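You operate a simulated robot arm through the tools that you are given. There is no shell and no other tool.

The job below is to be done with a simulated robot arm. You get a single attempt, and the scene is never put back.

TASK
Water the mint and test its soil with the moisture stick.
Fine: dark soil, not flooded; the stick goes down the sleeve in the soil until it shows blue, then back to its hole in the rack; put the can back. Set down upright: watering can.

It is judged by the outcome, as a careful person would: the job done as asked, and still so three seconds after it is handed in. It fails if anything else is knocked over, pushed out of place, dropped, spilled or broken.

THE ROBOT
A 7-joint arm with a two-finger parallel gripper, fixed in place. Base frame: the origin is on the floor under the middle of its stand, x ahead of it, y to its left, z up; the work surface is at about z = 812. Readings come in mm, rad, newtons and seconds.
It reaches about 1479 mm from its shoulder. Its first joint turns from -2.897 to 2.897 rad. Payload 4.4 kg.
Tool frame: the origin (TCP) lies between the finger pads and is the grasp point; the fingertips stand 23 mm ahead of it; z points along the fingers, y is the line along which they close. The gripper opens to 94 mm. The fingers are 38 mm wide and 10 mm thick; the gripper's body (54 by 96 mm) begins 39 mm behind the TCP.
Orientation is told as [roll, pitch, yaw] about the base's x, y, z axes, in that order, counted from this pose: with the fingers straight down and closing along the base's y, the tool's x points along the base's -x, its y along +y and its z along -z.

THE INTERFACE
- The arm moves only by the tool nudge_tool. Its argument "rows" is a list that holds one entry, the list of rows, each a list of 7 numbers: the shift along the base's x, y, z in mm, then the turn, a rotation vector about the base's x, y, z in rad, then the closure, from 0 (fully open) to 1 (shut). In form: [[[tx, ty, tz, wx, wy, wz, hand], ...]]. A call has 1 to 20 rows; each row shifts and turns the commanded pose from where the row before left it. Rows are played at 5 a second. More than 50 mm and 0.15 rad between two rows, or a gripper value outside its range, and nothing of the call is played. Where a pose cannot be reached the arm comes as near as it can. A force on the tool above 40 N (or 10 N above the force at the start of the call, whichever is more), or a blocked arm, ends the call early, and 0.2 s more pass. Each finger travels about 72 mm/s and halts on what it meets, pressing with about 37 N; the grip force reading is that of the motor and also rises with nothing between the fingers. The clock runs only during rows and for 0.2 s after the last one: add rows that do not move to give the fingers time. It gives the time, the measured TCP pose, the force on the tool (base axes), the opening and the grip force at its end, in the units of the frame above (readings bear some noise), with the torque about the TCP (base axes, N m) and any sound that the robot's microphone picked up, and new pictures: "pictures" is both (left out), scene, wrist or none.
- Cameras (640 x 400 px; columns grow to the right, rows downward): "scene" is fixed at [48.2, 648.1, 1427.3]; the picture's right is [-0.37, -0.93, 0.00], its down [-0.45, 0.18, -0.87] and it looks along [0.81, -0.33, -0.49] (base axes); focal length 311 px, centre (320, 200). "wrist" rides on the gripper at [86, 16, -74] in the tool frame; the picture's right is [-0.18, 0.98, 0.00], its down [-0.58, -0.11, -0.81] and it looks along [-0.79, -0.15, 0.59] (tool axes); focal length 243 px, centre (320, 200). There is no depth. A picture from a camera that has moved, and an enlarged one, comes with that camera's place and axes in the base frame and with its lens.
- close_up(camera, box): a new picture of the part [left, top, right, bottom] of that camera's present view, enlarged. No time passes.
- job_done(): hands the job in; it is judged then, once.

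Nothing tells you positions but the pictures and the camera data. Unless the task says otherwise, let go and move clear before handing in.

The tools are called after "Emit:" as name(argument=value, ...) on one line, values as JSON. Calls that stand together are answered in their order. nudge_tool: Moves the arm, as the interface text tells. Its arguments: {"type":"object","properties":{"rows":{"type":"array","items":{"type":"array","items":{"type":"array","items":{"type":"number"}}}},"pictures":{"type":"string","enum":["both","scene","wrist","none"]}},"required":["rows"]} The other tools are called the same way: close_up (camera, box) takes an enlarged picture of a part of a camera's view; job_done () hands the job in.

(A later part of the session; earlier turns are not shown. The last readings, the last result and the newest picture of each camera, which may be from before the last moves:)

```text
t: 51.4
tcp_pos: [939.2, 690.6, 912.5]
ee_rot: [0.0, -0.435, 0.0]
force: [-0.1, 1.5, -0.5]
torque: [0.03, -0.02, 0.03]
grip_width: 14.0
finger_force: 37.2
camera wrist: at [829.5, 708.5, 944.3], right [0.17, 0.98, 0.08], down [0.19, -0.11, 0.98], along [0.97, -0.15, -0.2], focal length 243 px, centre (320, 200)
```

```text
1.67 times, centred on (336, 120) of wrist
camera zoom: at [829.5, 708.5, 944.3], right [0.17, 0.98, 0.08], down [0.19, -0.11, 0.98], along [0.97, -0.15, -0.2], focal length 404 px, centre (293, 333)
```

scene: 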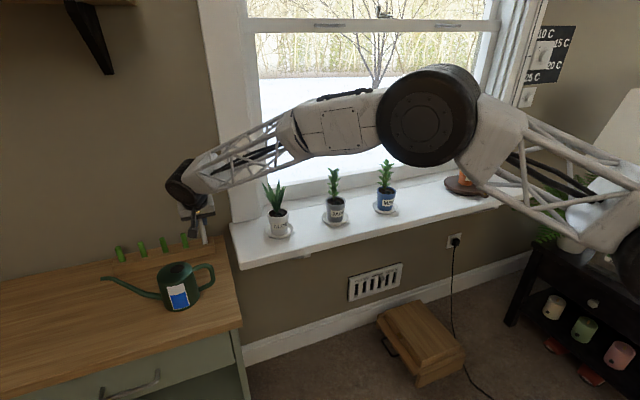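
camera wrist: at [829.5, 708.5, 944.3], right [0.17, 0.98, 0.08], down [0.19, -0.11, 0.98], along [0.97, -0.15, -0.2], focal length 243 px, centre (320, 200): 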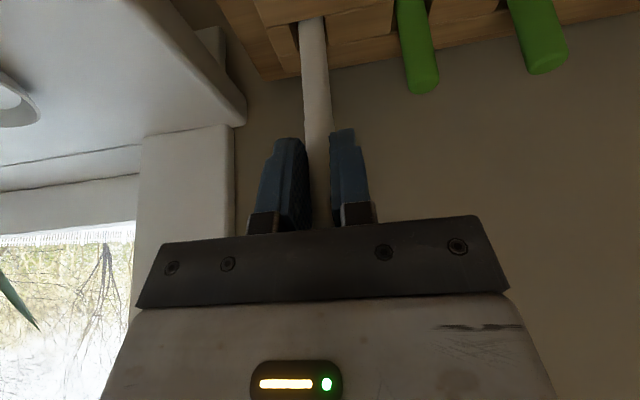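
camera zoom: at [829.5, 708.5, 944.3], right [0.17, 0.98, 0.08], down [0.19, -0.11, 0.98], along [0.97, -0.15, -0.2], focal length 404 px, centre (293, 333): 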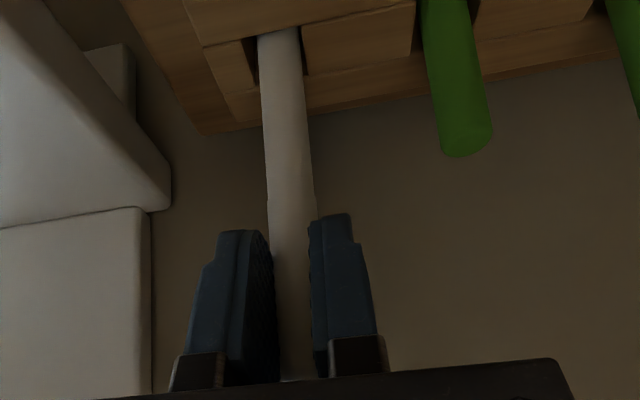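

The stick is gripped at 14 mm. I'll lift it straight up out of its hole.

Emit:
nudge_tool(rows=[[[0, 0, 5, 0, 0, 0, 1], [0, 0, 10, 0, 0, 0, 1], [0, 0, 15, 0, 0, 0, 1], [0, 0, 20, 0, 0, 0, 1], [0, 0, 20, 0, 0, 0, 1], [0, 0, 0, 0, 0, 0, 1]]])

Emit:
close_up(camera="wrist", box=[240, 0, 432, 240])

Emit:
close_up(camera="scene", box=[150, 170, 246, 250])

```text
t: 52.8
tcp_pos: [939.5, 689.4, 981.7]
ee_rot: [-0.002, -0.434, 0.0]
force: [0.4, -0.2, 0.6]
torque: [0.03, 0.01, -0.04]
grip_width: 13.6
finger_force: 36.6
camera wrist: at [828.8, 706.7, 1013.7], right [0.17, 0.98, 0.08], down [0.19, -0.11, 0.98], along [0.97, -0.15, -0.2], focal length 243 px, centre (320, 200)
```

scene: 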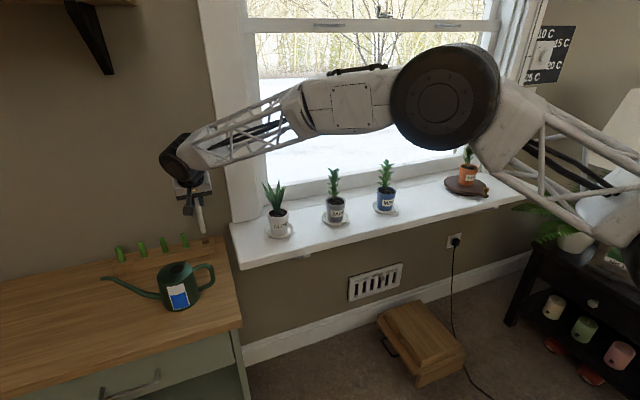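
wrist: 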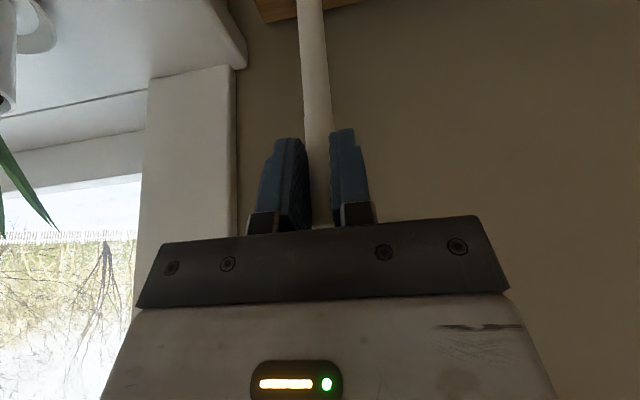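

```text
1.67 times, centred on (336, 120) of wrist
camera zoom: at [828.8, 706.7, 1013.7], right [0.17, 0.98, 0.08], down [0.19, -0.11, 0.98], along [0.97, -0.15, -0.2], focal length 404 px, centre (293, 333)
```

zoom: 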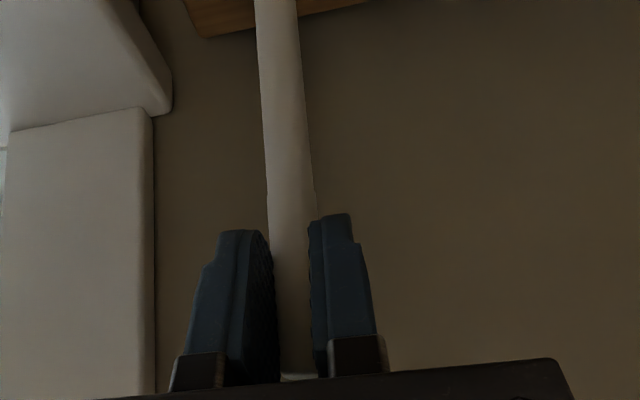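

```text
5.00 times, centred on (198, 210) of scene
camera zoom: at [48.2, 648.1, 1427.3], right [-0.37, -0.93, 0.0], down [-0.45, 0.18, -0.87], along [0.81, -0.33, -0.49], focal length 1556 px, centre (930, 150)
```

zoom: 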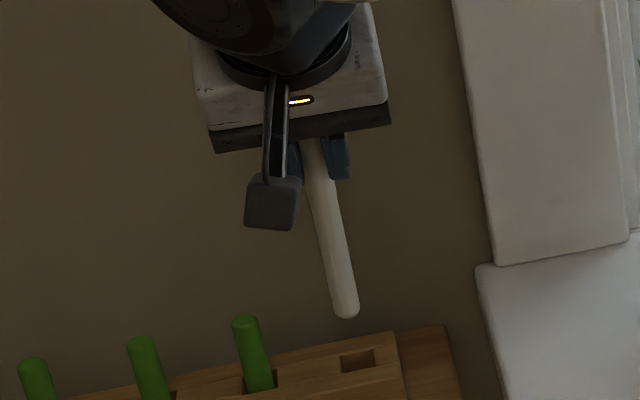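

The stick is out and hangs straight, with its tip about 131 mm below the grip point. I'll carry it back toward the robot, up, and across to the mint.

Emit:
nudge_tool(rows=[[[-20, -5, 16, 0, 0, 0, 1], [-32, -12, 16, 0, 0, 0, 1], [-34, -15, 16, 0, 0, 0, 1], [-32, -20, 15, 0, 0, 0, 1], [-10, -38, 0, 0, 0, 0, 1], [-4, -42, 0, 0, 0, 0, 1], [-4, -44, 0, 0, 0, 0, 1], [-4, -44, 0, 0, 0, 0, 1], [0, -44, 0, 0, 0, 0, 1], [0, -44, 0, 0, 0, 0, 1], [0, -44, 0, 0, 0, 0, 1], [0, -44, 0, 0, 0, 0, 1], [0, -44, 0, 0, 0, 0, 1], [0, -44, 0, 0, 0, 0, 1], [0, -44, 0, 0, 0, 0, 1], [0, -44, 0, 0, 0, 0, 1], [0, -40, 0, 0, 0, 0, 1], [0, -30, 0, 0, 0, 0, 1], [0, -15, 0, 0, 0, 0, 1], [0, 0, 0, 0, 0, 0, 1]]])

Emit:
close_up(camera="wrist", box=[200, 0, 440, 150])

Emit:
close_up(camera="scene", box=[350, 130, 462, 220])

```text
t: 57.0
tcp_pos: [799.6, 32.4, 1046.0]
ee_rot: [-0.001, -0.434, 0.002]
force: [-0.6, 0.1, 0.0]
torque: [-0.02, -0.04, 0.0]
grip_width: 14.6
finger_force: 36.9
camera wrist: at [688.7, 50.1, 1077.9], right [0.17, 0.98, 0.08], down [0.19, -0.11, 0.98], along [0.97, -0.15, -0.2], focal length 243 px, centre (320, 200)
```

scene: 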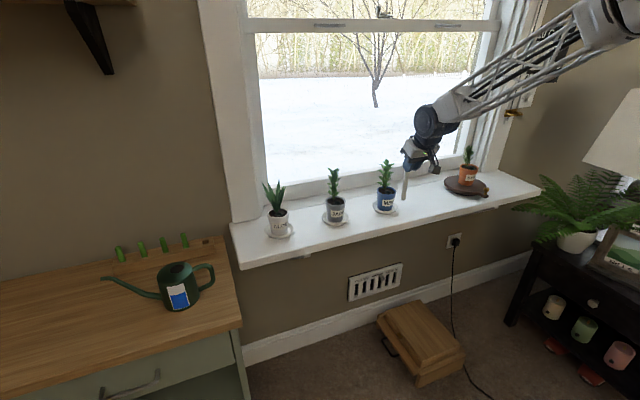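
wrist: 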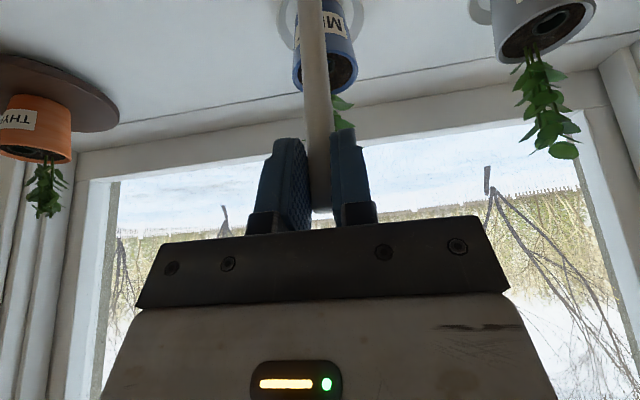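

```text
2.67 times, centred on (320, 75) of wrist
camera zoom: at [688.7, 50.1, 1077.9], right [0.17, 0.98, 0.08], down [0.19, -0.11, 0.98], along [0.97, -0.15, -0.2], focal length 647 px, centre (320, 533)
```

zoom: 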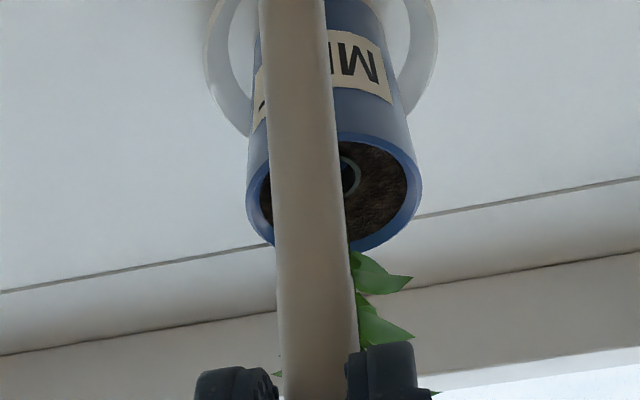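

```text
4.44 times, centred on (406, 175) of scene
camera zoom: at [48.2, 648.1, 1427.3], right [-0.37, -0.93, 0.0], down [-0.45, 0.18, -0.87], along [0.81, -0.33, -0.49], focal length 1383 px, centre (-62, 311)
```

zoom: 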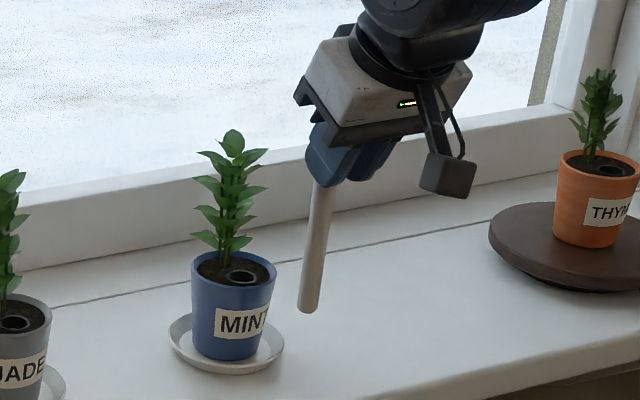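

I'm in front of the mint, but the stick hides the sleeve from the wrist camera. The sleeve bore looks only about 18 mm for a 14 mm stick, so I'll step sideways to measure the sleeve precisely.

Emit:
nudge_tool(rows=[[[15, -20, -3, 0, 0, 0, 1], [15, -17, -3, 0, 0, 0, 1], [0, 0, 0, 0, 0, 0, 1], [0, 0, 0, 0, 0, 0, 1]]], pictures="wrist")

Emit:
close_up(camera="wrist", box=[320, 10, 400, 60])

Emit:
close_up(camera="wrist", box=[260, 0, 420, 100])

```text
t: 58.0
tcp_pos: [829.6, -4.4, 1039.1]
ee_rot: [0.0, -0.434, 0.0]
force: [0.3, -0.3, -0.2]
torque: [0.02, -0.01, -0.01]
grip_width: 14.1
finger_force: 36.6
camera wrist: at [720.5, 12.9, 1070.5], right [0.17, 0.98, 0.08], down [0.19, -0.11, 0.98], along [0.97, -0.15, -0.2], focal length 243 px, centre (320, 200)
```

wrist: 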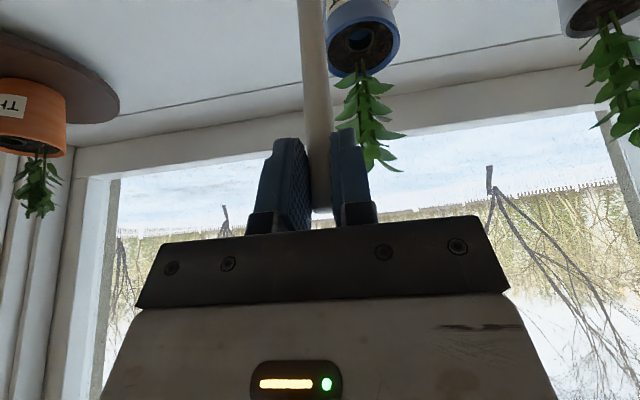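

```text
8.00 times, centred on (360, 35) of wrist
camera zoom: at [720.5, 12.9, 1070.5], right [0.17, 0.98, 0.08], down [0.19, -0.11, 0.98], along [0.97, -0.15, -0.2], focal length 1941 px, centre (0, 1520)
```

zoom: 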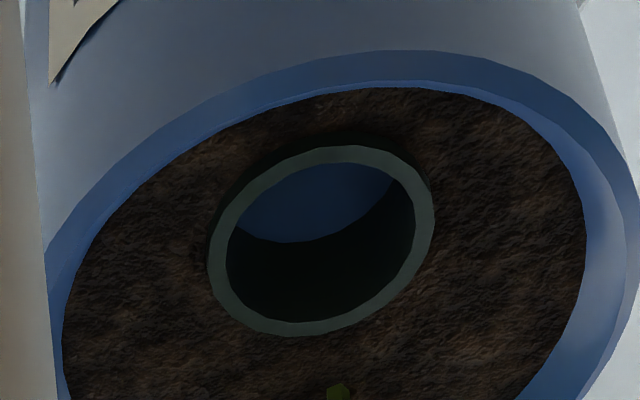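

```text
4.00 times, centred on (340, 50) of wrist
camera zoom: at [720.5, 12.9, 1070.5], right [0.17, 0.98, 0.08], down [0.19, -0.11, 0.98], along [0.97, -0.15, -0.2], focal length 970 px, centre (240, 800)
```

zoom: 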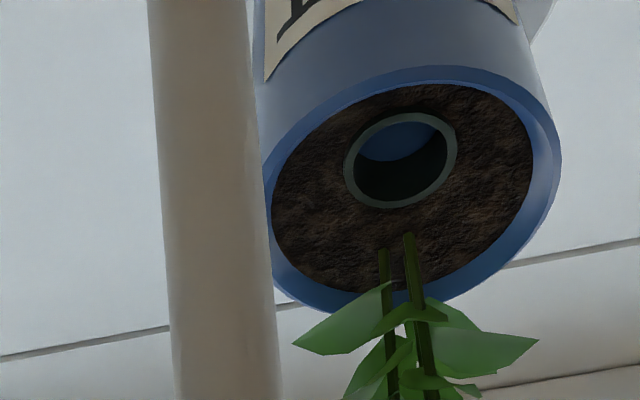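

This is a clear view: the sleeve ring's bore is about 20 mm, and combining it with the first wrist view puts its top at about (907, 31.5, 892). I'll take one more view from the other side to confirm.

Emit:
nudge_tool(rows=[[[0, 20, 0, 0, 0, 0, 1], [2, 28, -2, 0, 0, 0, 1], [3, 28, -2, 0, 0, 0, 1], [0, 0, 0, 0, 0, 0, 1], [0, 0, 0, 0, 0, 0, 1]]], pictures="wrist")

Emit:
close_up(camera="wrist", box=[230, 10, 310, 60])

Emit:
close_up(camera="wrist", box=[200, 0, 360, 100])

Emit:
close_up(camera="scene", box=[360, 165, 424, 215])

```text
t: 59.2
tcp_pos: [835.1, 72.4, 1033.8]
ee_rot: [-0.001, -0.433, 0.002]
force: [-0.3, -1.3, 0.0]
torque: [-0.04, 0.02, -0.03]
grip_width: 14.6
finger_force: 36.9
camera wrist: at [725.0, 89.4, 1066.4], right [0.17, 0.98, 0.08], down [0.19, -0.11, 0.98], along [0.97, -0.15, -0.2], focal length 243 px, centre (320, 200)
```

wrist: 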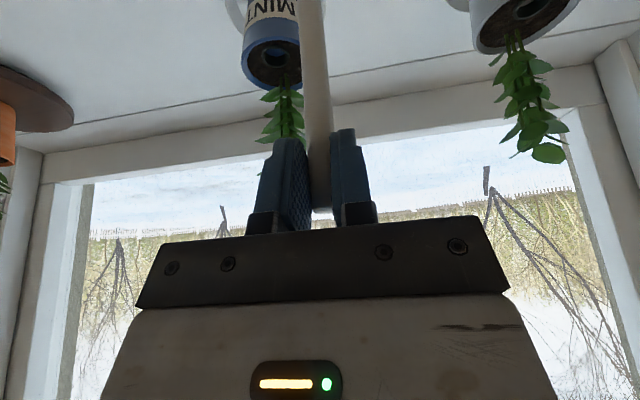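

```text
8.00 times, centred on (270, 35) of wrist
camera zoom: at [725.0, 89.4, 1066.4], right [0.17, 0.98, 0.08], down [0.19, -0.11, 0.98], along [0.97, -0.15, -0.2], focal length 1941 px, centre (720, 1520)
```

zoom: 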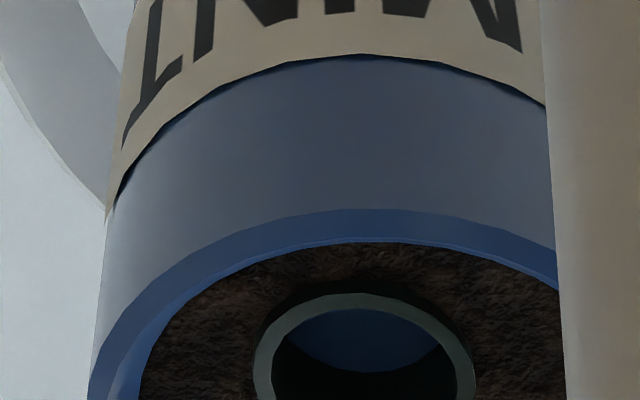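

```text
4.00 times, centred on (280, 50) of wrist
camera zoom: at [725.0, 89.4, 1066.4], right [0.17, 0.98, 0.08], down [0.19, -0.11, 0.98], along [0.97, -0.15, -0.2], focal length 970 px, centre (480, 800)
```

zoom: 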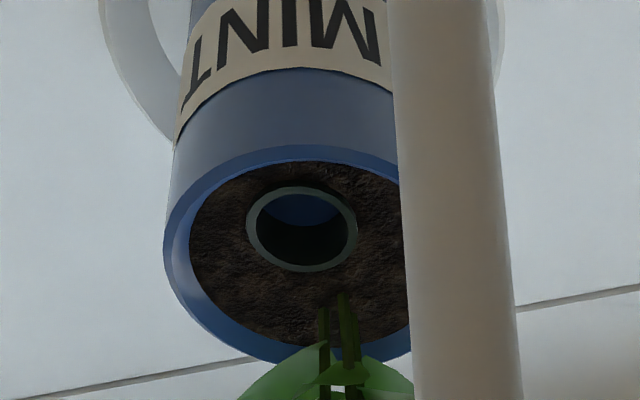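

```text
8.00 times, centred on (392, 190) of scene
camera zoom: at [48.2, 648.1, 1427.3], right [-0.37, -0.93, 0.0], down [-0.45, 0.18, -0.87], along [0.81, -0.33, -0.49], focal length 2489 px, centre (-256, 280)
```

zoom: 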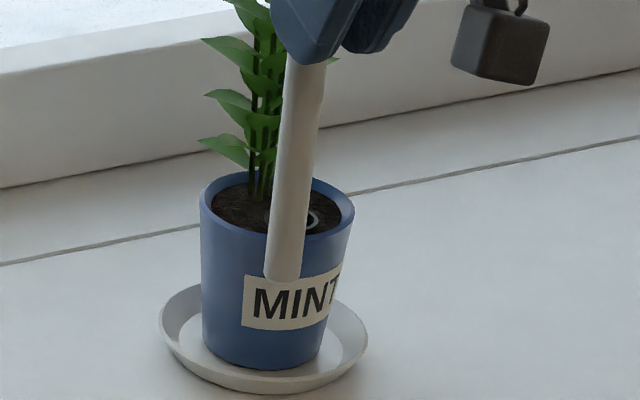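

Three wrist rays intersect within a millimetre, putting the sleeve top centre at (906.5, 31.4, 892.8). The stick hangs about 14 mm ahead of the TCP with its tip about 133 mm below, so I'll move to hover over the sleeve.

Emit:
nudge_tool(rows=[[[0, -21, 6, 0, 0, 0, 1], [0, -20.8, 5, 0, 0, 0, 1], [19, 0, 0, 0, 0, 0, 1], [19, 0, 0, 0, 0, 0, 1], [19, 0, 0, 0, 0, 0, 1], [0, 0, 0, 0, 0, 0, 1], [0, 0, 0, 0, 0, 0, 1]]])

Emit:
close_up(camera="scene", box=[364, 165, 420, 205])

Emit:
close_up(camera="scene", box=[350, 130, 446, 220])

Emit:
close_up(camera="wrist", box=[250, 0, 400, 100])

```text
t: 60.8
tcp_pos: [890.2, 30.9, 1045.4]
ee_rot: [-0.001, -0.433, 0.002]
force: [-0.3, -0.3, 0.1]
torque: [0.01, -0.01, -0.03]
grip_width: 14.3
finger_force: 37.3
camera wrist: at [780.8, 47.7, 1077.0], right [0.17, 0.98, 0.08], down [0.19, -0.11, 0.98], along [0.97, -0.15, -0.2], focal length 243 px, centre (320, 200)
```

scene: 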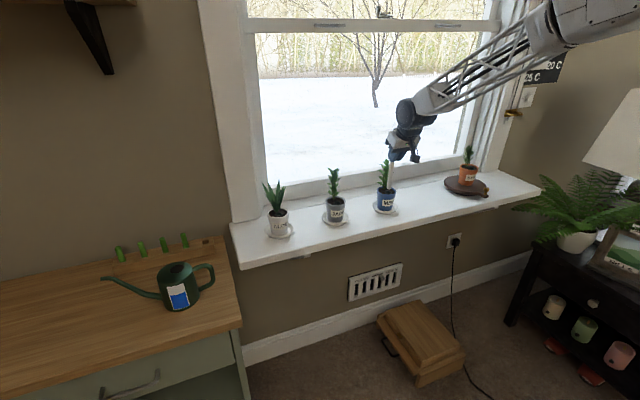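
wrist: 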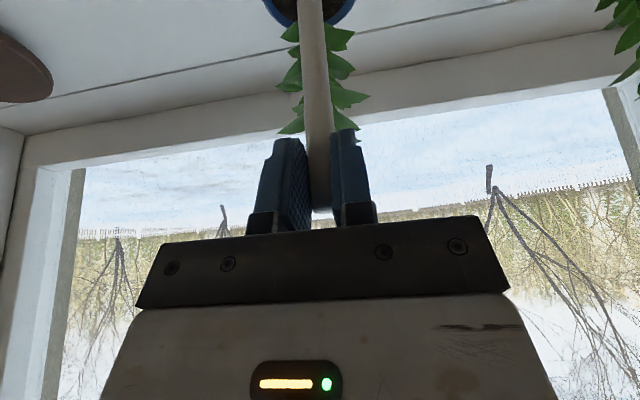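

```text
10.00 times, centred on (392, 185) of scene
camera zoom: at [48.2, 648.1, 1427.3], right [-0.37, -0.93, 0.0], down [-0.45, 0.18, -0.87], along [0.81, -0.33, -0.49], focal length 3111 px, centre (-400, 350)
```

zoom: 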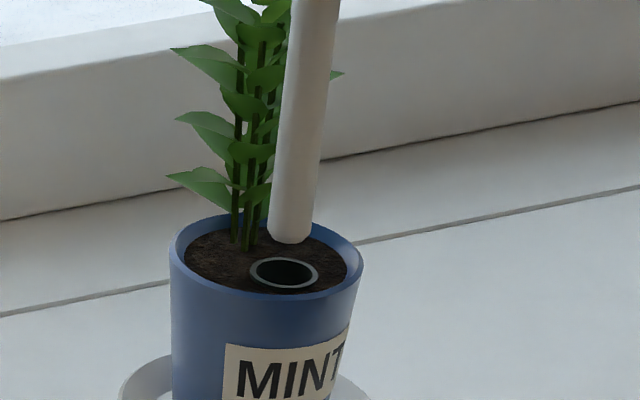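

```text
4.44 times, centred on (398, 175) of scene
camera zoom: at [48.2, 648.1, 1427.3], right [-0.37, -0.93, 0.0], down [-0.45, 0.18, -0.87], along [0.81, -0.33, -0.49], focal length 1383 px, centre (-27, 311)
```

zoom: 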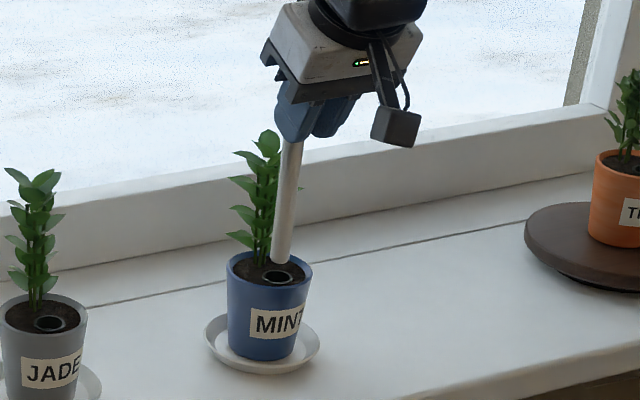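

```text
4.00 times, centred on (325, 50) of wrist
camera zoom: at [780.8, 47.7, 1077.0], right [0.17, 0.98, 0.08], down [0.19, -0.11, 0.98], along [0.97, -0.15, -0.2], focal length 970 px, centre (300, 800)
```

zoom: 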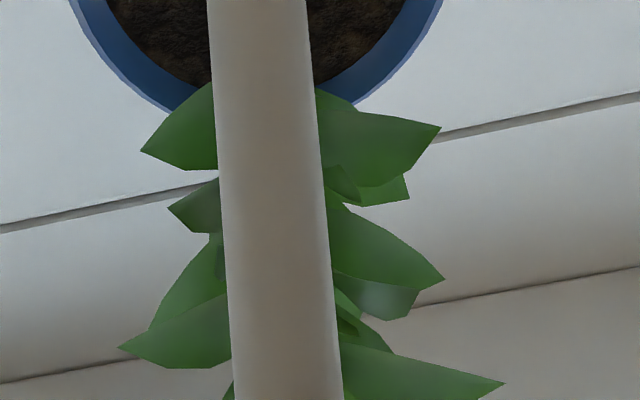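

The tip hovers about 17 mm above the sleeve and looks aligned in the scene view to within a millimetre. I'll lower it 10 mm and re-check.

Emit:
nudge_tool(rows=[[[0, 0.4, -5, 0, 0, 0, 1], [0, 0, -5, 0, 0, 0, 1], [0, 0, 0, 0, 0, 0, 1], [0, 0, 0, 0, 0, 0, 1]]], pictures="none")

Emit:
close_up(camera="scene", box=[376, 175, 408, 200])

```text
t: 61.8
tcp_pos: [890.5, 31.0, 1036.5]
ee_rot: [0.0, -0.434, 0.0]
force: [-0.1, -1.1, 0.0]
torque: [0.01, 0.02, -0.01]
grip_width: 14.3
finger_force: 37.0
```

```text
16.00 times, centred on (392, 188) of scene
camera zoom: at [48.2, 648.1, 1427.3], right [-0.37, -0.93, 0.0], down [-0.45, 0.18, -0.87], along [0.81, -0.33, -0.49], focal length 4978 px, centre (-832, 400)
```

zoom: 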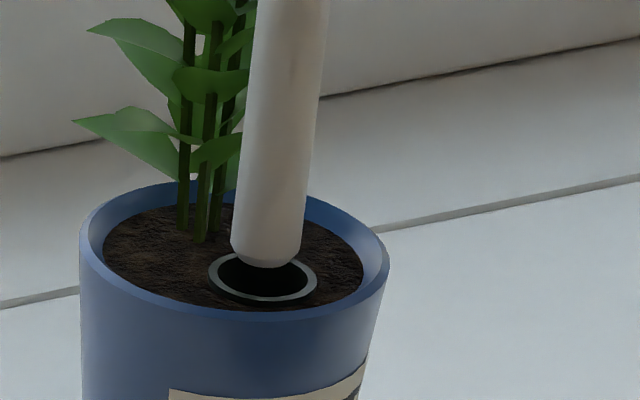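

Laterally it is within 0.3 mm. I'll lower 4 mm and look at how the tip sits relative to the ring.

Emit:
nudge_tool(rows=[[[0, 0, -2, 0, 0, 0, 1], [0, 0, -2, 0, 0, 0, 1], [0, 0, 0, 0, 0, 0, 1], [0, 0, 0, 0, 0, 0, 1]]], pictures="none")

Emit:
close_up(camera="scene", box=[380, 180, 404, 198])

```text
t: 62.8
tcp_pos: [891.0, 30.5, 1031.2]
ee_rot: [0.0, -0.436, 0.0]
force: [0.1, 0.1, -0.3]
torque: [0.01, 0.03, 0.01]
grip_width: 14.5
finger_force: 37.0
```

```text
16.00 times, centred on (392, 189) of scene
camera zoom: at [48.2, 648.1, 1427.3], right [-0.37, -0.93, 0.0], down [-0.45, 0.18, -0.87], along [0.81, -0.33, -0.49], focal length 4978 px, centre (-832, 376)
```

zoom: 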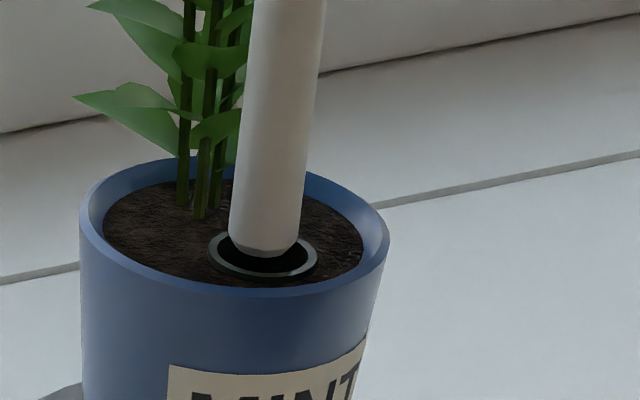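

The tip's flat end is now just above the ring and sits visually inside it. I'll lower 3 mm more and watch the force.

Emit:
nudge_tool(rows=[[[0, 0, -1.5, 0, 0, 0, 1], [0, 0, -1.5, 0, 0, 0, 1], [0, 0, 0, 0, 0, 0, 1], [0, 0, 0, 0, 0, 0, 1]]], pictures="none")

Emit:
close_up(camera="scene", box=[380, 180, 404, 198])

```text
t: 63.8
tcp_pos: [891.3, 29.4, 1029.5]
ee_rot: [0.0, -0.434, 0.002]
force: [0.1, 0.5, 0.8]
torque: [-0.02, -0.02, 0.05]
grip_width: 14.4
finger_force: 37.5
```

```text
16.00 times, centred on (392, 189) of scene
camera zoom: at [48.2, 648.1, 1427.3], right [-0.37, -0.93, 0.0], down [-0.45, 0.18, -0.87], along [0.81, -0.33, -0.49], focal length 4978 px, centre (-832, 376)
```

zoom: 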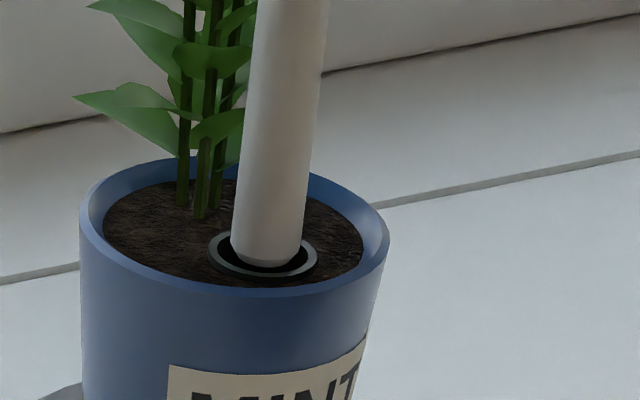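

The tip appears to be entering the ring, about 1 mm right of centre. I'll correct by 1 mm and lower 3 mm more.

Emit:
nudge_tool(rows=[[[0.3, 1, 0, 0, 0, 0, 1], [0, 0, -1.5, 0, 0, 0, 1], [0, 0, -1.5, 0, 0, 0, 1], [0, 0, 0, 0, 0, 0, 1], [0, 0, 0, 0, 0, 0, 1]]], pictures="none")

Emit:
close_up(camera="scene", box=[380, 180, 404, 198])

```text
t: 65.0
tcp_pos: [892.0, 30.9, 1027.2]
ee_rot: [0.0, -0.436, 0.001]
force: [1.1, -0.7, -0.2]
torque: [0.02, 0.0, 0.01]
grip_width: 14.3
finger_force: 36.9
```

```text
16.00 times, centred on (392, 189) of scene
camera zoom: at [48.2, 648.1, 1427.3], right [-0.37, -0.93, 0.0], down [-0.45, 0.18, -0.87], along [0.81, -0.33, -0.49], focal length 4978 px, centre (-832, 376)
```

zoom: 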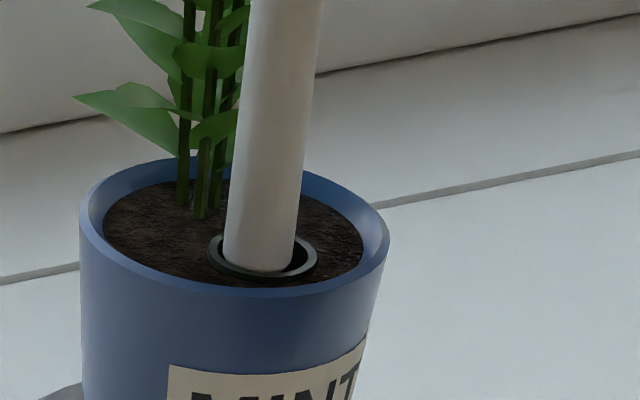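

The tip is in the bore with slight gaps on both sides and no contact force. I'll continue down 5 mm.

Emit:
nudge_tool(rows=[[[0, -0.4, -1.5, 0, 0, 0, 1], [0, 0, -1.5, 0, 0, 0, 1], [0, 0, -2, 0, 0, 0, 1], [0, 0, 0, 0, 0, 0, 1]]], pictures="none")

Emit:
close_up(camera="scene", box=[380, 180, 404, 198])

```text
t: 66.0
tcp_pos: [891.4, 31.1, 1021.6]
ee_rot: [0.0, -0.435, -0.001]
force: [-0.3, -0.5, -0.4]
torque: [-0.03, 0.0, 0.0]
grip_width: 14.4
finger_force: 37.2
```

```text
16.00 times, centred on (392, 189) of scene
camera zoom: at [48.2, 648.1, 1427.3], right [-0.37, -0.93, 0.0], down [-0.45, 0.18, -0.87], along [0.81, -0.33, -0.49], focal length 4978 px, centre (-832, 376)
```

zoom: 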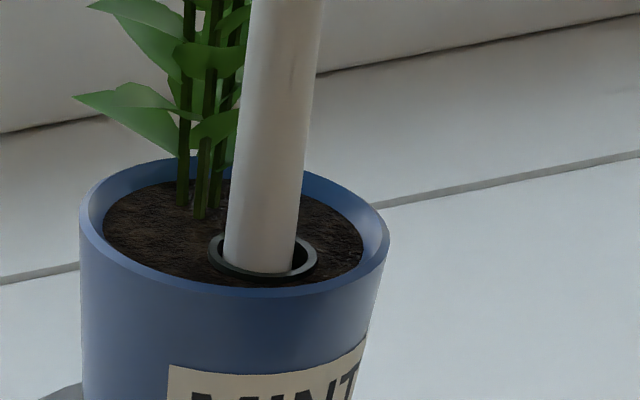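

It's inside the sleeve with no force. I'll continue down in 3 mm steps, watching the force and the stick's colour.

Emit:
nudge_tool(rows=[[[0, -0.3, -3, 0, 0, 0, 1], [0, 0, -3, 0, 0, 0, 1], [0, 0, -3, 0, 0, 0, 1], [0, 0, -3, 0, 0, 0, 1], [0, 0, 0, 0, 0, 0, 1]]], pictures="none")

Emit:
close_up(camera="scene", box=[364, 140, 428, 200])

Emit:
close_up(camera="wrist", box=[220, 0, 420, 240])

```text
t: 67.2
tcp_pos: [890.9, 30.2, 1009.8]
ee_rot: [0.001, -0.436, 0.002]
force: [-0.4, 1.0, -0.5]
torque: [0.04, 0.01, 0.01]
grip_width: 14.3
finger_force: 36.4
```

```text
6.67 times, centred on (396, 170) of scene
camera zoom: at [48.2, 648.1, 1427.3], right [-0.37, -0.93, 0.0], down [-0.45, 0.18, -0.87], along [0.81, -0.33, -0.49], focal length 2074 px, centre (-187, 400)
```

zoom: 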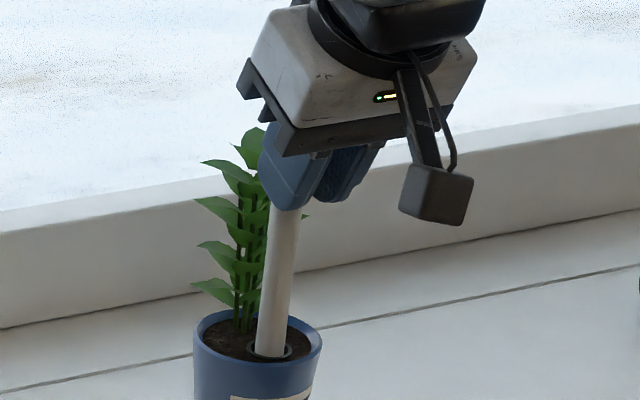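

```text
1.67 times, centred on (320, 120) of wrist
camera zoom: at [780.9, 47.4, 1041.6], right [0.17, 0.98, 0.08], down [0.19, -0.11, 0.98], along [0.97, -0.15, -0.2], focal length 404 px, centre (320, 333)
```

zoom: 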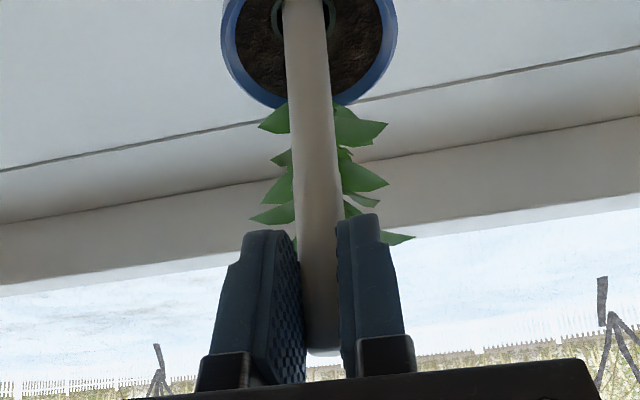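

The stick is about 19 mm down and centred in the ring. I'll go down further in steps.

Emit:
nudge_tool(rows=[[[0, 0, -3, 0, 0, 0, 1], [0, 0, -3, 0, 0, 0, 1], [0, 0, -3, 0, 0, 0, 1], [0, 0, -3, 0, 0, 0, 1], [0, 0, 0, 0, 0, 0, 1]]], pictures="none")

Emit:
close_up(camera="scene", box=[364, 150, 428, 210])

Emit:
close_up(camera="wrist", box=[220, 0, 420, 240])

```text
t: 68.4
tcp_pos: [892.3, 30.1, 996.9]
ee_rot: [0.0, -0.433, 0.0]
force: [0.4, 0.2, 0.6]
torque: [0.0, 0.01, 0.0]
grip_width: 14.3
finger_force: 36.8
```

```text
6.67 times, centred on (396, 180) of scene
camera zoom: at [48.2, 648.1, 1427.3], right [-0.37, -0.93, 0.0], down [-0.45, 0.18, -0.87], along [0.81, -0.33, -0.49], focal length 2074 px, centre (-187, 333)
```

zoom: 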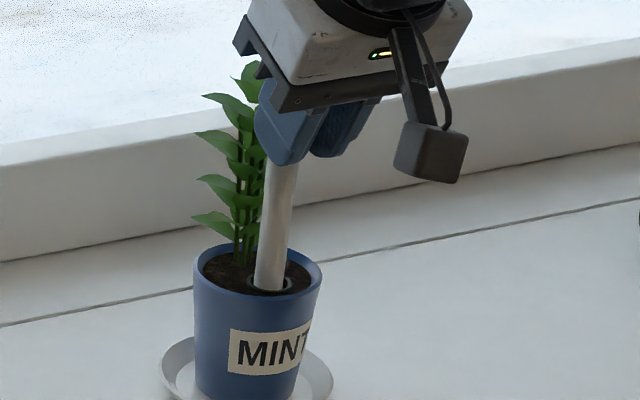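

```text
1.67 times, centred on (320, 120) of wrist
camera zoom: at [780.9, 48.1, 1029.3], right [0.17, 0.98, 0.08], down [0.19, -0.11, 0.98], along [0.97, -0.15, -0.2], focal length 404 px, centre (320, 333)
```

zoom: 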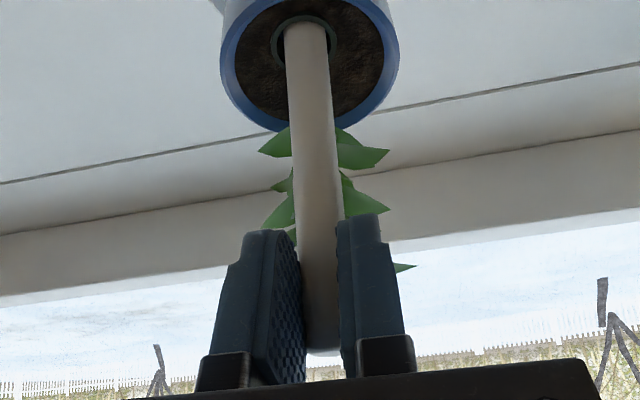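

About 32 mm down, force near zero, still white. I'll continue.

Emit:
nudge_tool(rows=[[[0, 0, -3, 0, 0, 0, 1], [0, 0, -3, 0, 0, 0, 1], [0, 0, -3, 0, 0, 0, 1], [0, 0, -3, 0, 0, 0, 1], [0, 0, 0, 0, 0, 0, 1]]], pictures="none")

Emit:
close_up(camera="scene", box=[364, 150, 428, 210])

Emit:
close_up(camera="wrist", box=[220, 0, 420, 240])

```text
t: 69.6
tcp_pos: [892.0, 29.7, 987.2]
ee_rot: [0.0, -0.435, 0.001]
force: [-0.3, 0.2, 15.4]
torque: [0.05, -0.1, -0.01]
grip_width: 14.2
finger_force: 37.3
```

```text
6.67 times, centred on (396, 180) of scene
camera zoom: at [48.2, 648.1, 1427.3], right [-0.37, -0.93, 0.0], down [-0.45, 0.18, -0.87], along [0.81, -0.33, -0.49], focal length 2074 px, centre (-187, 333)
```

zoom: 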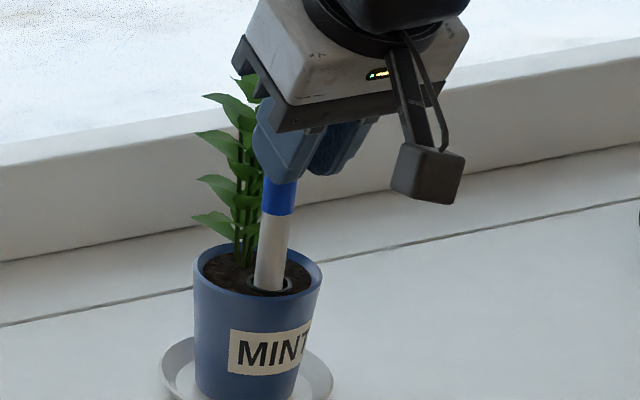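

```text
1.67 times, centred on (320, 120) of wrist
camera zoom: at [781.6, 47.4, 1018.1], right [0.17, 0.98, 0.08], down [0.19, -0.11, 0.98], along [0.97, -0.15, -0.2], focal length 404 px, centre (320, 333)
```

zoom: 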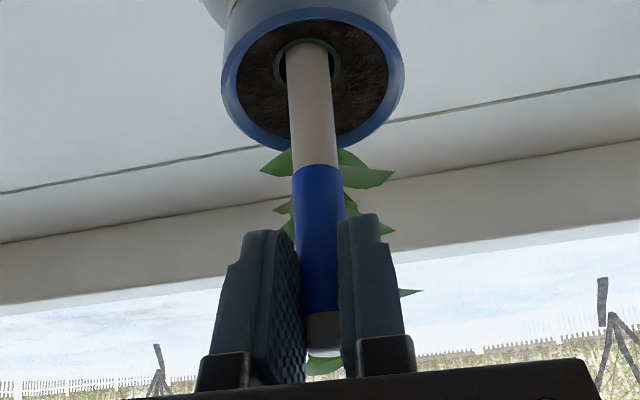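

The band turned blue and the stick has reached the bottom, with 15 N of upward force. I'll ease off 1.5 mm, hold a moment to confirm the reading, then withdraw straight up.

Emit:
nudge_tool(rows=[[[0, 0, 1.5, 0, 0, 0, 1], [0, 0, 0, 0, 0, 0, 1], [0, 0, 0, 0, 0, 0, 1], [0, 0, 0, 0, 0, 0, 1]]], pictures="none")

Emit:
close_up(camera="wrist", box=[220, 0, 420, 240])

```text
t: 70.6
tcp_pos: [890.7, 30.6, 986.8]
ee_rot: [0.0, -0.435, 0.0]
force: [0.8, -0.1, 13.9]
torque: [0.01, -0.28, 0.03]
grip_width: 14.5
finger_force: 36.8
```

```text
1.67 times, centred on (320, 120) of wrist
camera zoom: at [780.9, 47.6, 1018.3], right [0.17, 0.98, 0.08], down [0.19, -0.11, 0.98], along [0.97, -0.15, -0.2], focal length 404 px, centre (320, 333)
```

zoom: 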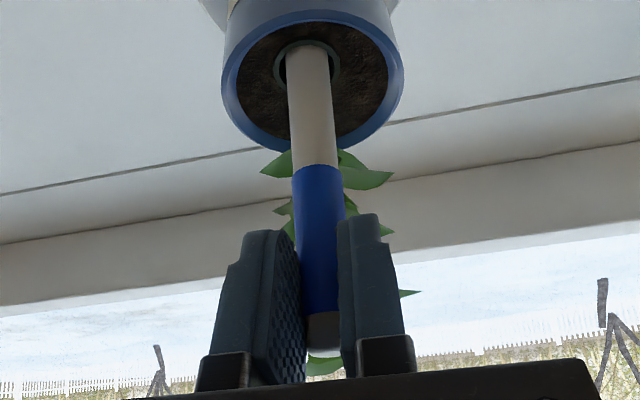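

Blue is confirmed and stable. I'll withdraw straight up out of the sleeve.

Emit:
nudge_tool(rows=[[[0, 0, 2, 0, 0, 0, 1], [0, 0, 3, 0, 0, 0, 1], [0, 0, 5, 0, 0, 0, 1], [0, 0, 6, 0, 0, 0, 1], [0, 0, 6, 0, 0, 0, 1], [0, 0, 6, 0, 0, 0, 1], [0, 0, 6, 0, 0, 0, 1], [0, 0, 6, 0, 0, 0, 1], [0, 0, 8, 0, 0, 0, 1], [0, 0, 10, 0, 0, 0, 1], [0, 0, 10, 0, 0, 0, 1], [0, 0, 0, 0, 0, 0, 1]]])

Emit:
close_up(camera="scene", box=[350, 130, 446, 220])

Emit:
close_up(camera="wrist", box=[220, 0, 420, 240])

```text
t: 73.2
tcp_pos: [892.1, 31.5, 1055.0]
ee_rot: [-0.001, -0.435, 0.002]
force: [-0.7, 1.3, -0.5]
torque: [0.0, -0.02, -0.01]
grip_width: 14.7
finger_force: 37.2
camera wrist: at [781.5, 48.3, 1086.0], right [0.17, 0.98, 0.08], down [0.19, -0.11, 0.98], along [0.97, -0.15, -0.2], focal length 243 px, centre (320, 200)
```

scene: 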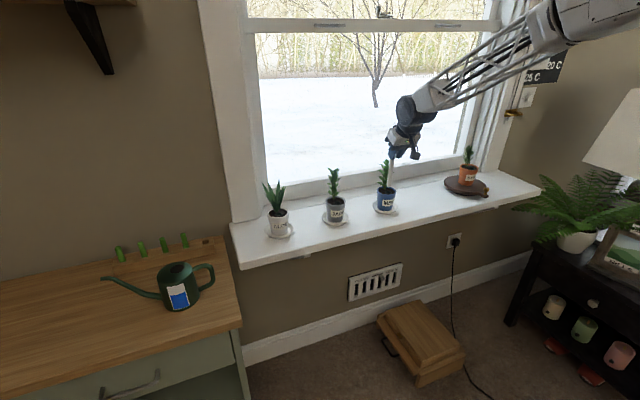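
wrist: 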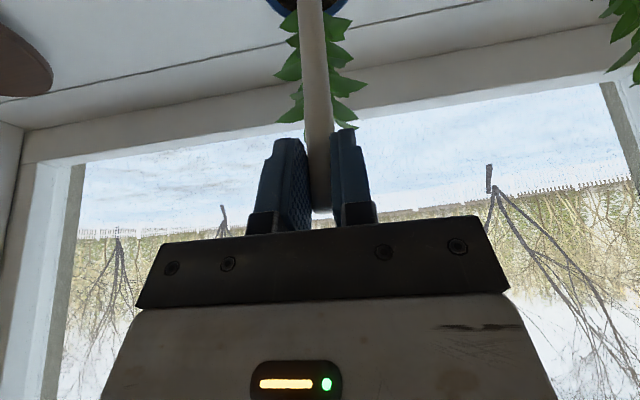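

```text
4.44 times, centred on (398, 175) of scene
camera zoom: at [48.2, 648.1, 1427.3], right [-0.37, -0.93, 0.0], down [-0.45, 0.18, -0.87], along [0.81, -0.33, -0.49], focal length 1383 px, centre (-27, 311)
```

zoom: 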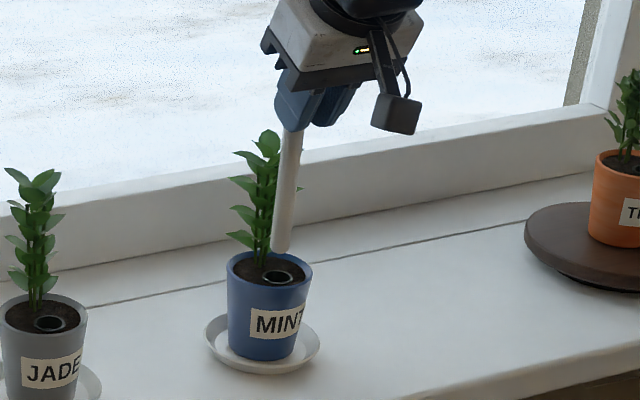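

```text
1.67 times, centred on (320, 120) of wrist
camera zoom: at [781.5, 48.3, 1086.0], right [0.17, 0.98, 0.08], down [0.19, -0.11, 0.98], along [0.97, -0.15, -0.2], focal length 404 px, centre (320, 333)
```

zoom: 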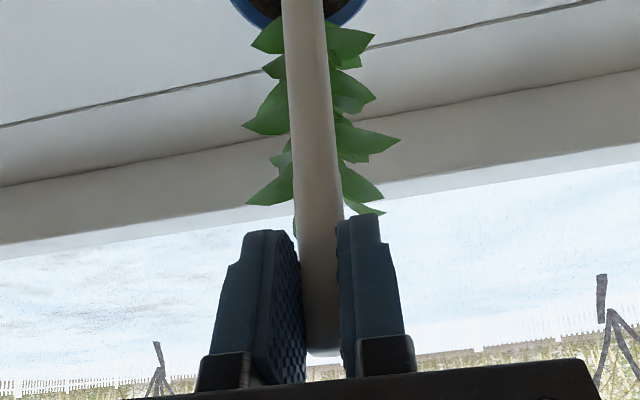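

The stick is out of the sleeve, white again, and the pot hasn't moved. I'll take the stick back along the same route to the rack.

Emit:
nudge_tool(rows=[[[-20, 0, 0, 0, 0, 0, 1], [-25, 0, 0, 0, 0, 0, 1], [-25, 0, 0, 0, 0, 0, 1], [-22, 5, 0, 0, 0, 0, 1], [0, 20, 0, 0, 0, 0, 1], [0, 35, 0, 0, 0, 0, 1], [0, 44, 0, 0, 0, 0, 1], [0, 44, 0, 0, 0, 0, 1], [0, 44, 0, 0, 0, 0, 1], [0, 44, 0, 0, 0, 0, 1], [0, 44, 0, 0, 0, 0, 1], [0, 44, 0, 0, 0, 0, 1], [0, 44, 0, 0, 0, 0, 1], [0, 44, 0, 0, 0, 0, 1], [0, 44, 0, 0, 0, 0, 1], [4, 44, 0, 0, 0, 0, 1], [8, 40, 0, 0, 0, 0, 1], [8, 30, 0, 0, 0, 0, 1], [8, 20, 0, 0, 0, 0, 1], [0, 0, 0, 0, 0, 0, 1]]], pictures="both")

```text
t: 77.4
tcp_pos: [826.9, 620.3, 1054.6]
ee_rot: [0.001, -0.434, 0.003]
force: [0.7, 0.7, 0.0]
torque: [0.02, 0.01, -0.02]
grip_width: 14.5
finger_force: 37.1
camera wrist: at [716.8, 637.4, 1085.5], right [0.17, 0.98, 0.08], down [0.19, -0.11, 0.98], along [0.97, -0.15, -0.2], focal length 243 px, centre (320, 200)
```

scene: 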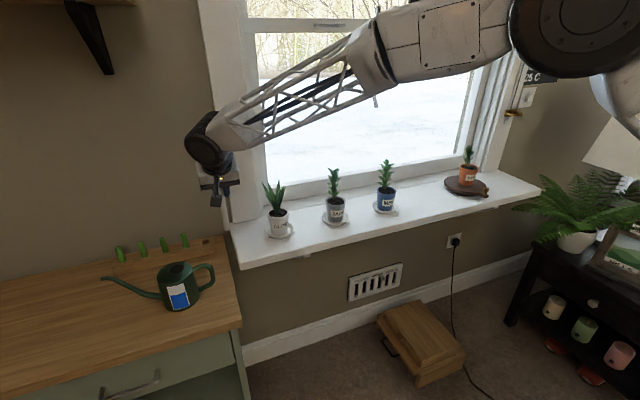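
wrist: 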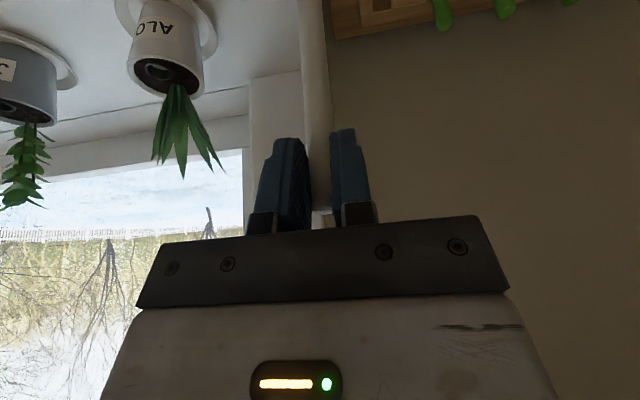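

The empty hole in the rack is just in view at the top. I'll enlarge it to measure its centre.

Emit:
close_up(camera="wrist", box=[330, 0, 426, 60])

Emit:
close_up(camera="scene", box=[180, 225, 228, 255])

```text
6.67 times, centred on (378, 30) of wrist
camera zoom: at [716.8, 637.4, 1085.5], right [0.17, 0.98, 0.08], down [0.19, -0.11, 0.98], along [0.97, -0.15, -0.2], focal length 1618 px, centre (-67, 1333)
```

zoom: 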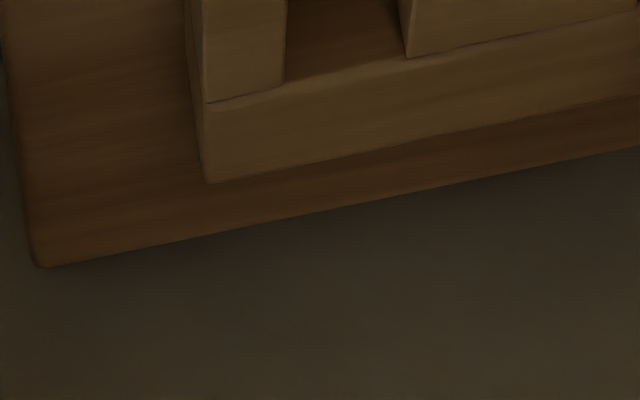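

```text
13.33 times, centred on (204, 240) of scene
camera zoom: at [48.2, 648.1, 1427.3], right [-0.37, -0.93, 0.0], down [-0.45, 0.18, -0.87], along [0.81, -0.33, -0.49], focal length 4148 px, centre (1867, -333)
```

zoom: 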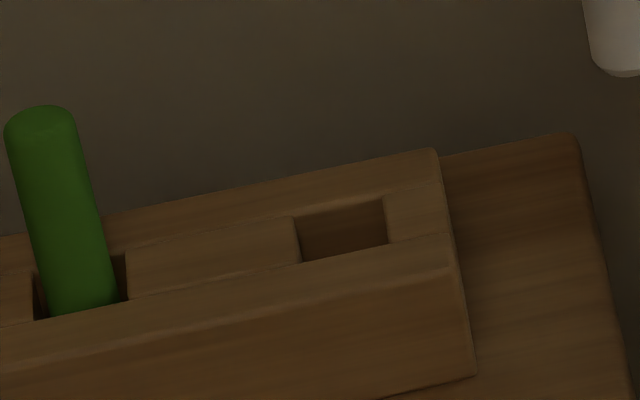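

The hole is about 22 mm wide and its measured centre matches where the stick originally stood. I'll move back to the original column above it.

Emit:
nudge_tool(rows=[[[15, 14, -8, 0, 0, 0, 1], [25, 15, -15, 0, 0, 0, 1], [27, 15, -16, 0, 0, 0, 1], [26, 14, -15, 0, 0, 0, 1], [20, 13, -14, 0, 0, 0, 1], [0, 0, 0, 0, 0, 0, 1], [0, 0, 0, 0, 0, 0, 1]]])

Emit:
close_up(camera="scene", box=[180, 215, 228, 255])

Emit:
close_up(camera="wrist", box=[220, 0, 420, 240])

```text
t: 79.0
tcp_pos: [939.8, 689.9, 988.7]
ee_rot: [0.0, -0.435, 0.0]
force: [0.1, -0.2, -0.7]
torque: [0.02, 0.0, 0.01]
grip_width: 14.1
finger_force: 36.9
camera wrist: at [829.4, 706.5, 1020.1], right [0.17, 0.98, 0.08], down [0.19, -0.11, 0.98], along [0.97, -0.15, -0.2], focal length 243 px, centre (320, 200)
```

scene: 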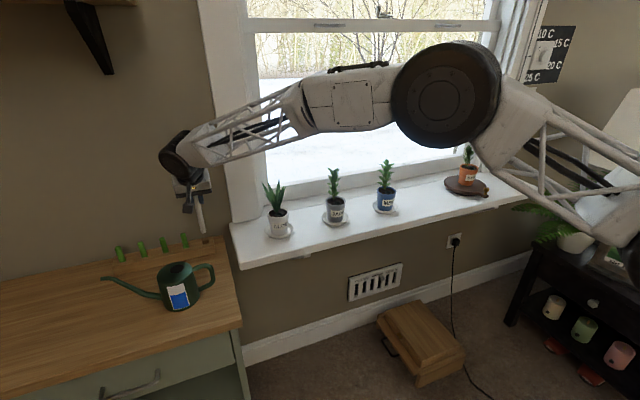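
wrist: 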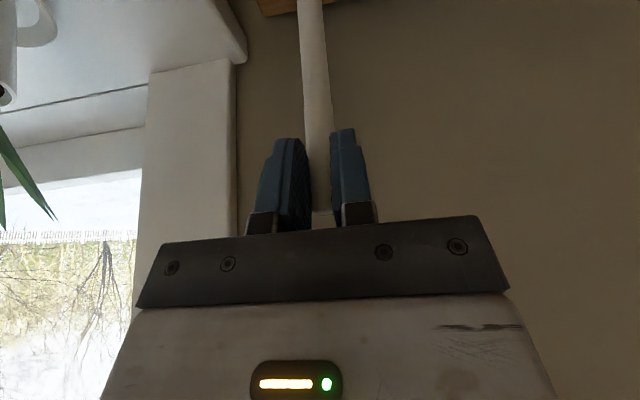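

```text
10.00 times, centred on (204, 235) of scene
camera zoom: at [48.2, 648.1, 1427.3], right [-0.37, -0.93, 0.0], down [-0.45, 0.18, -0.87], along [0.81, -0.33, -0.49], focal length 3111 px, centre (1480, -150)
```

zoom: 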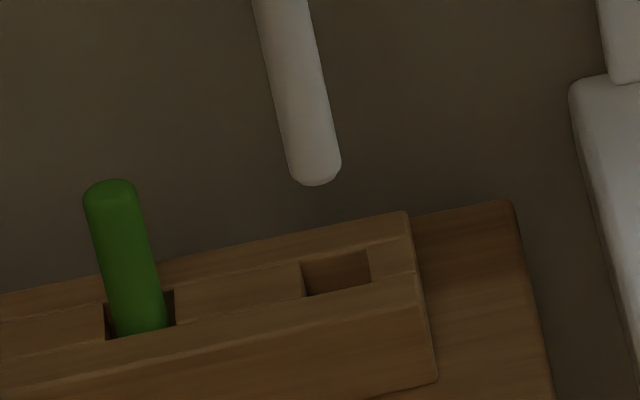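

```text
1.67 times, centred on (320, 120) of wrist
camera zoom: at [829.4, 706.5, 1020.1], right [0.17, 0.98, 0.08], down [0.19, -0.11, 0.98], along [0.97, -0.15, -0.2], focal length 404 px, centre (320, 333)
```

zoom: 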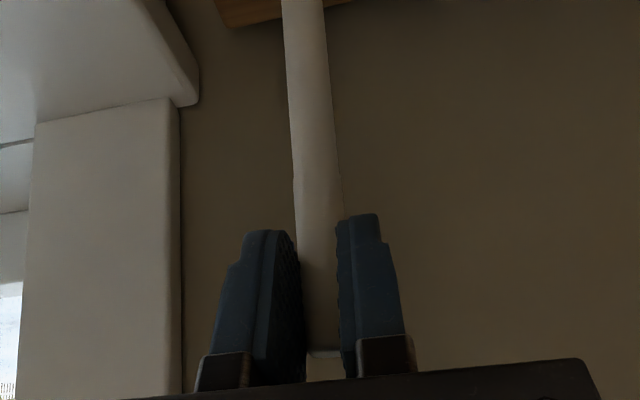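

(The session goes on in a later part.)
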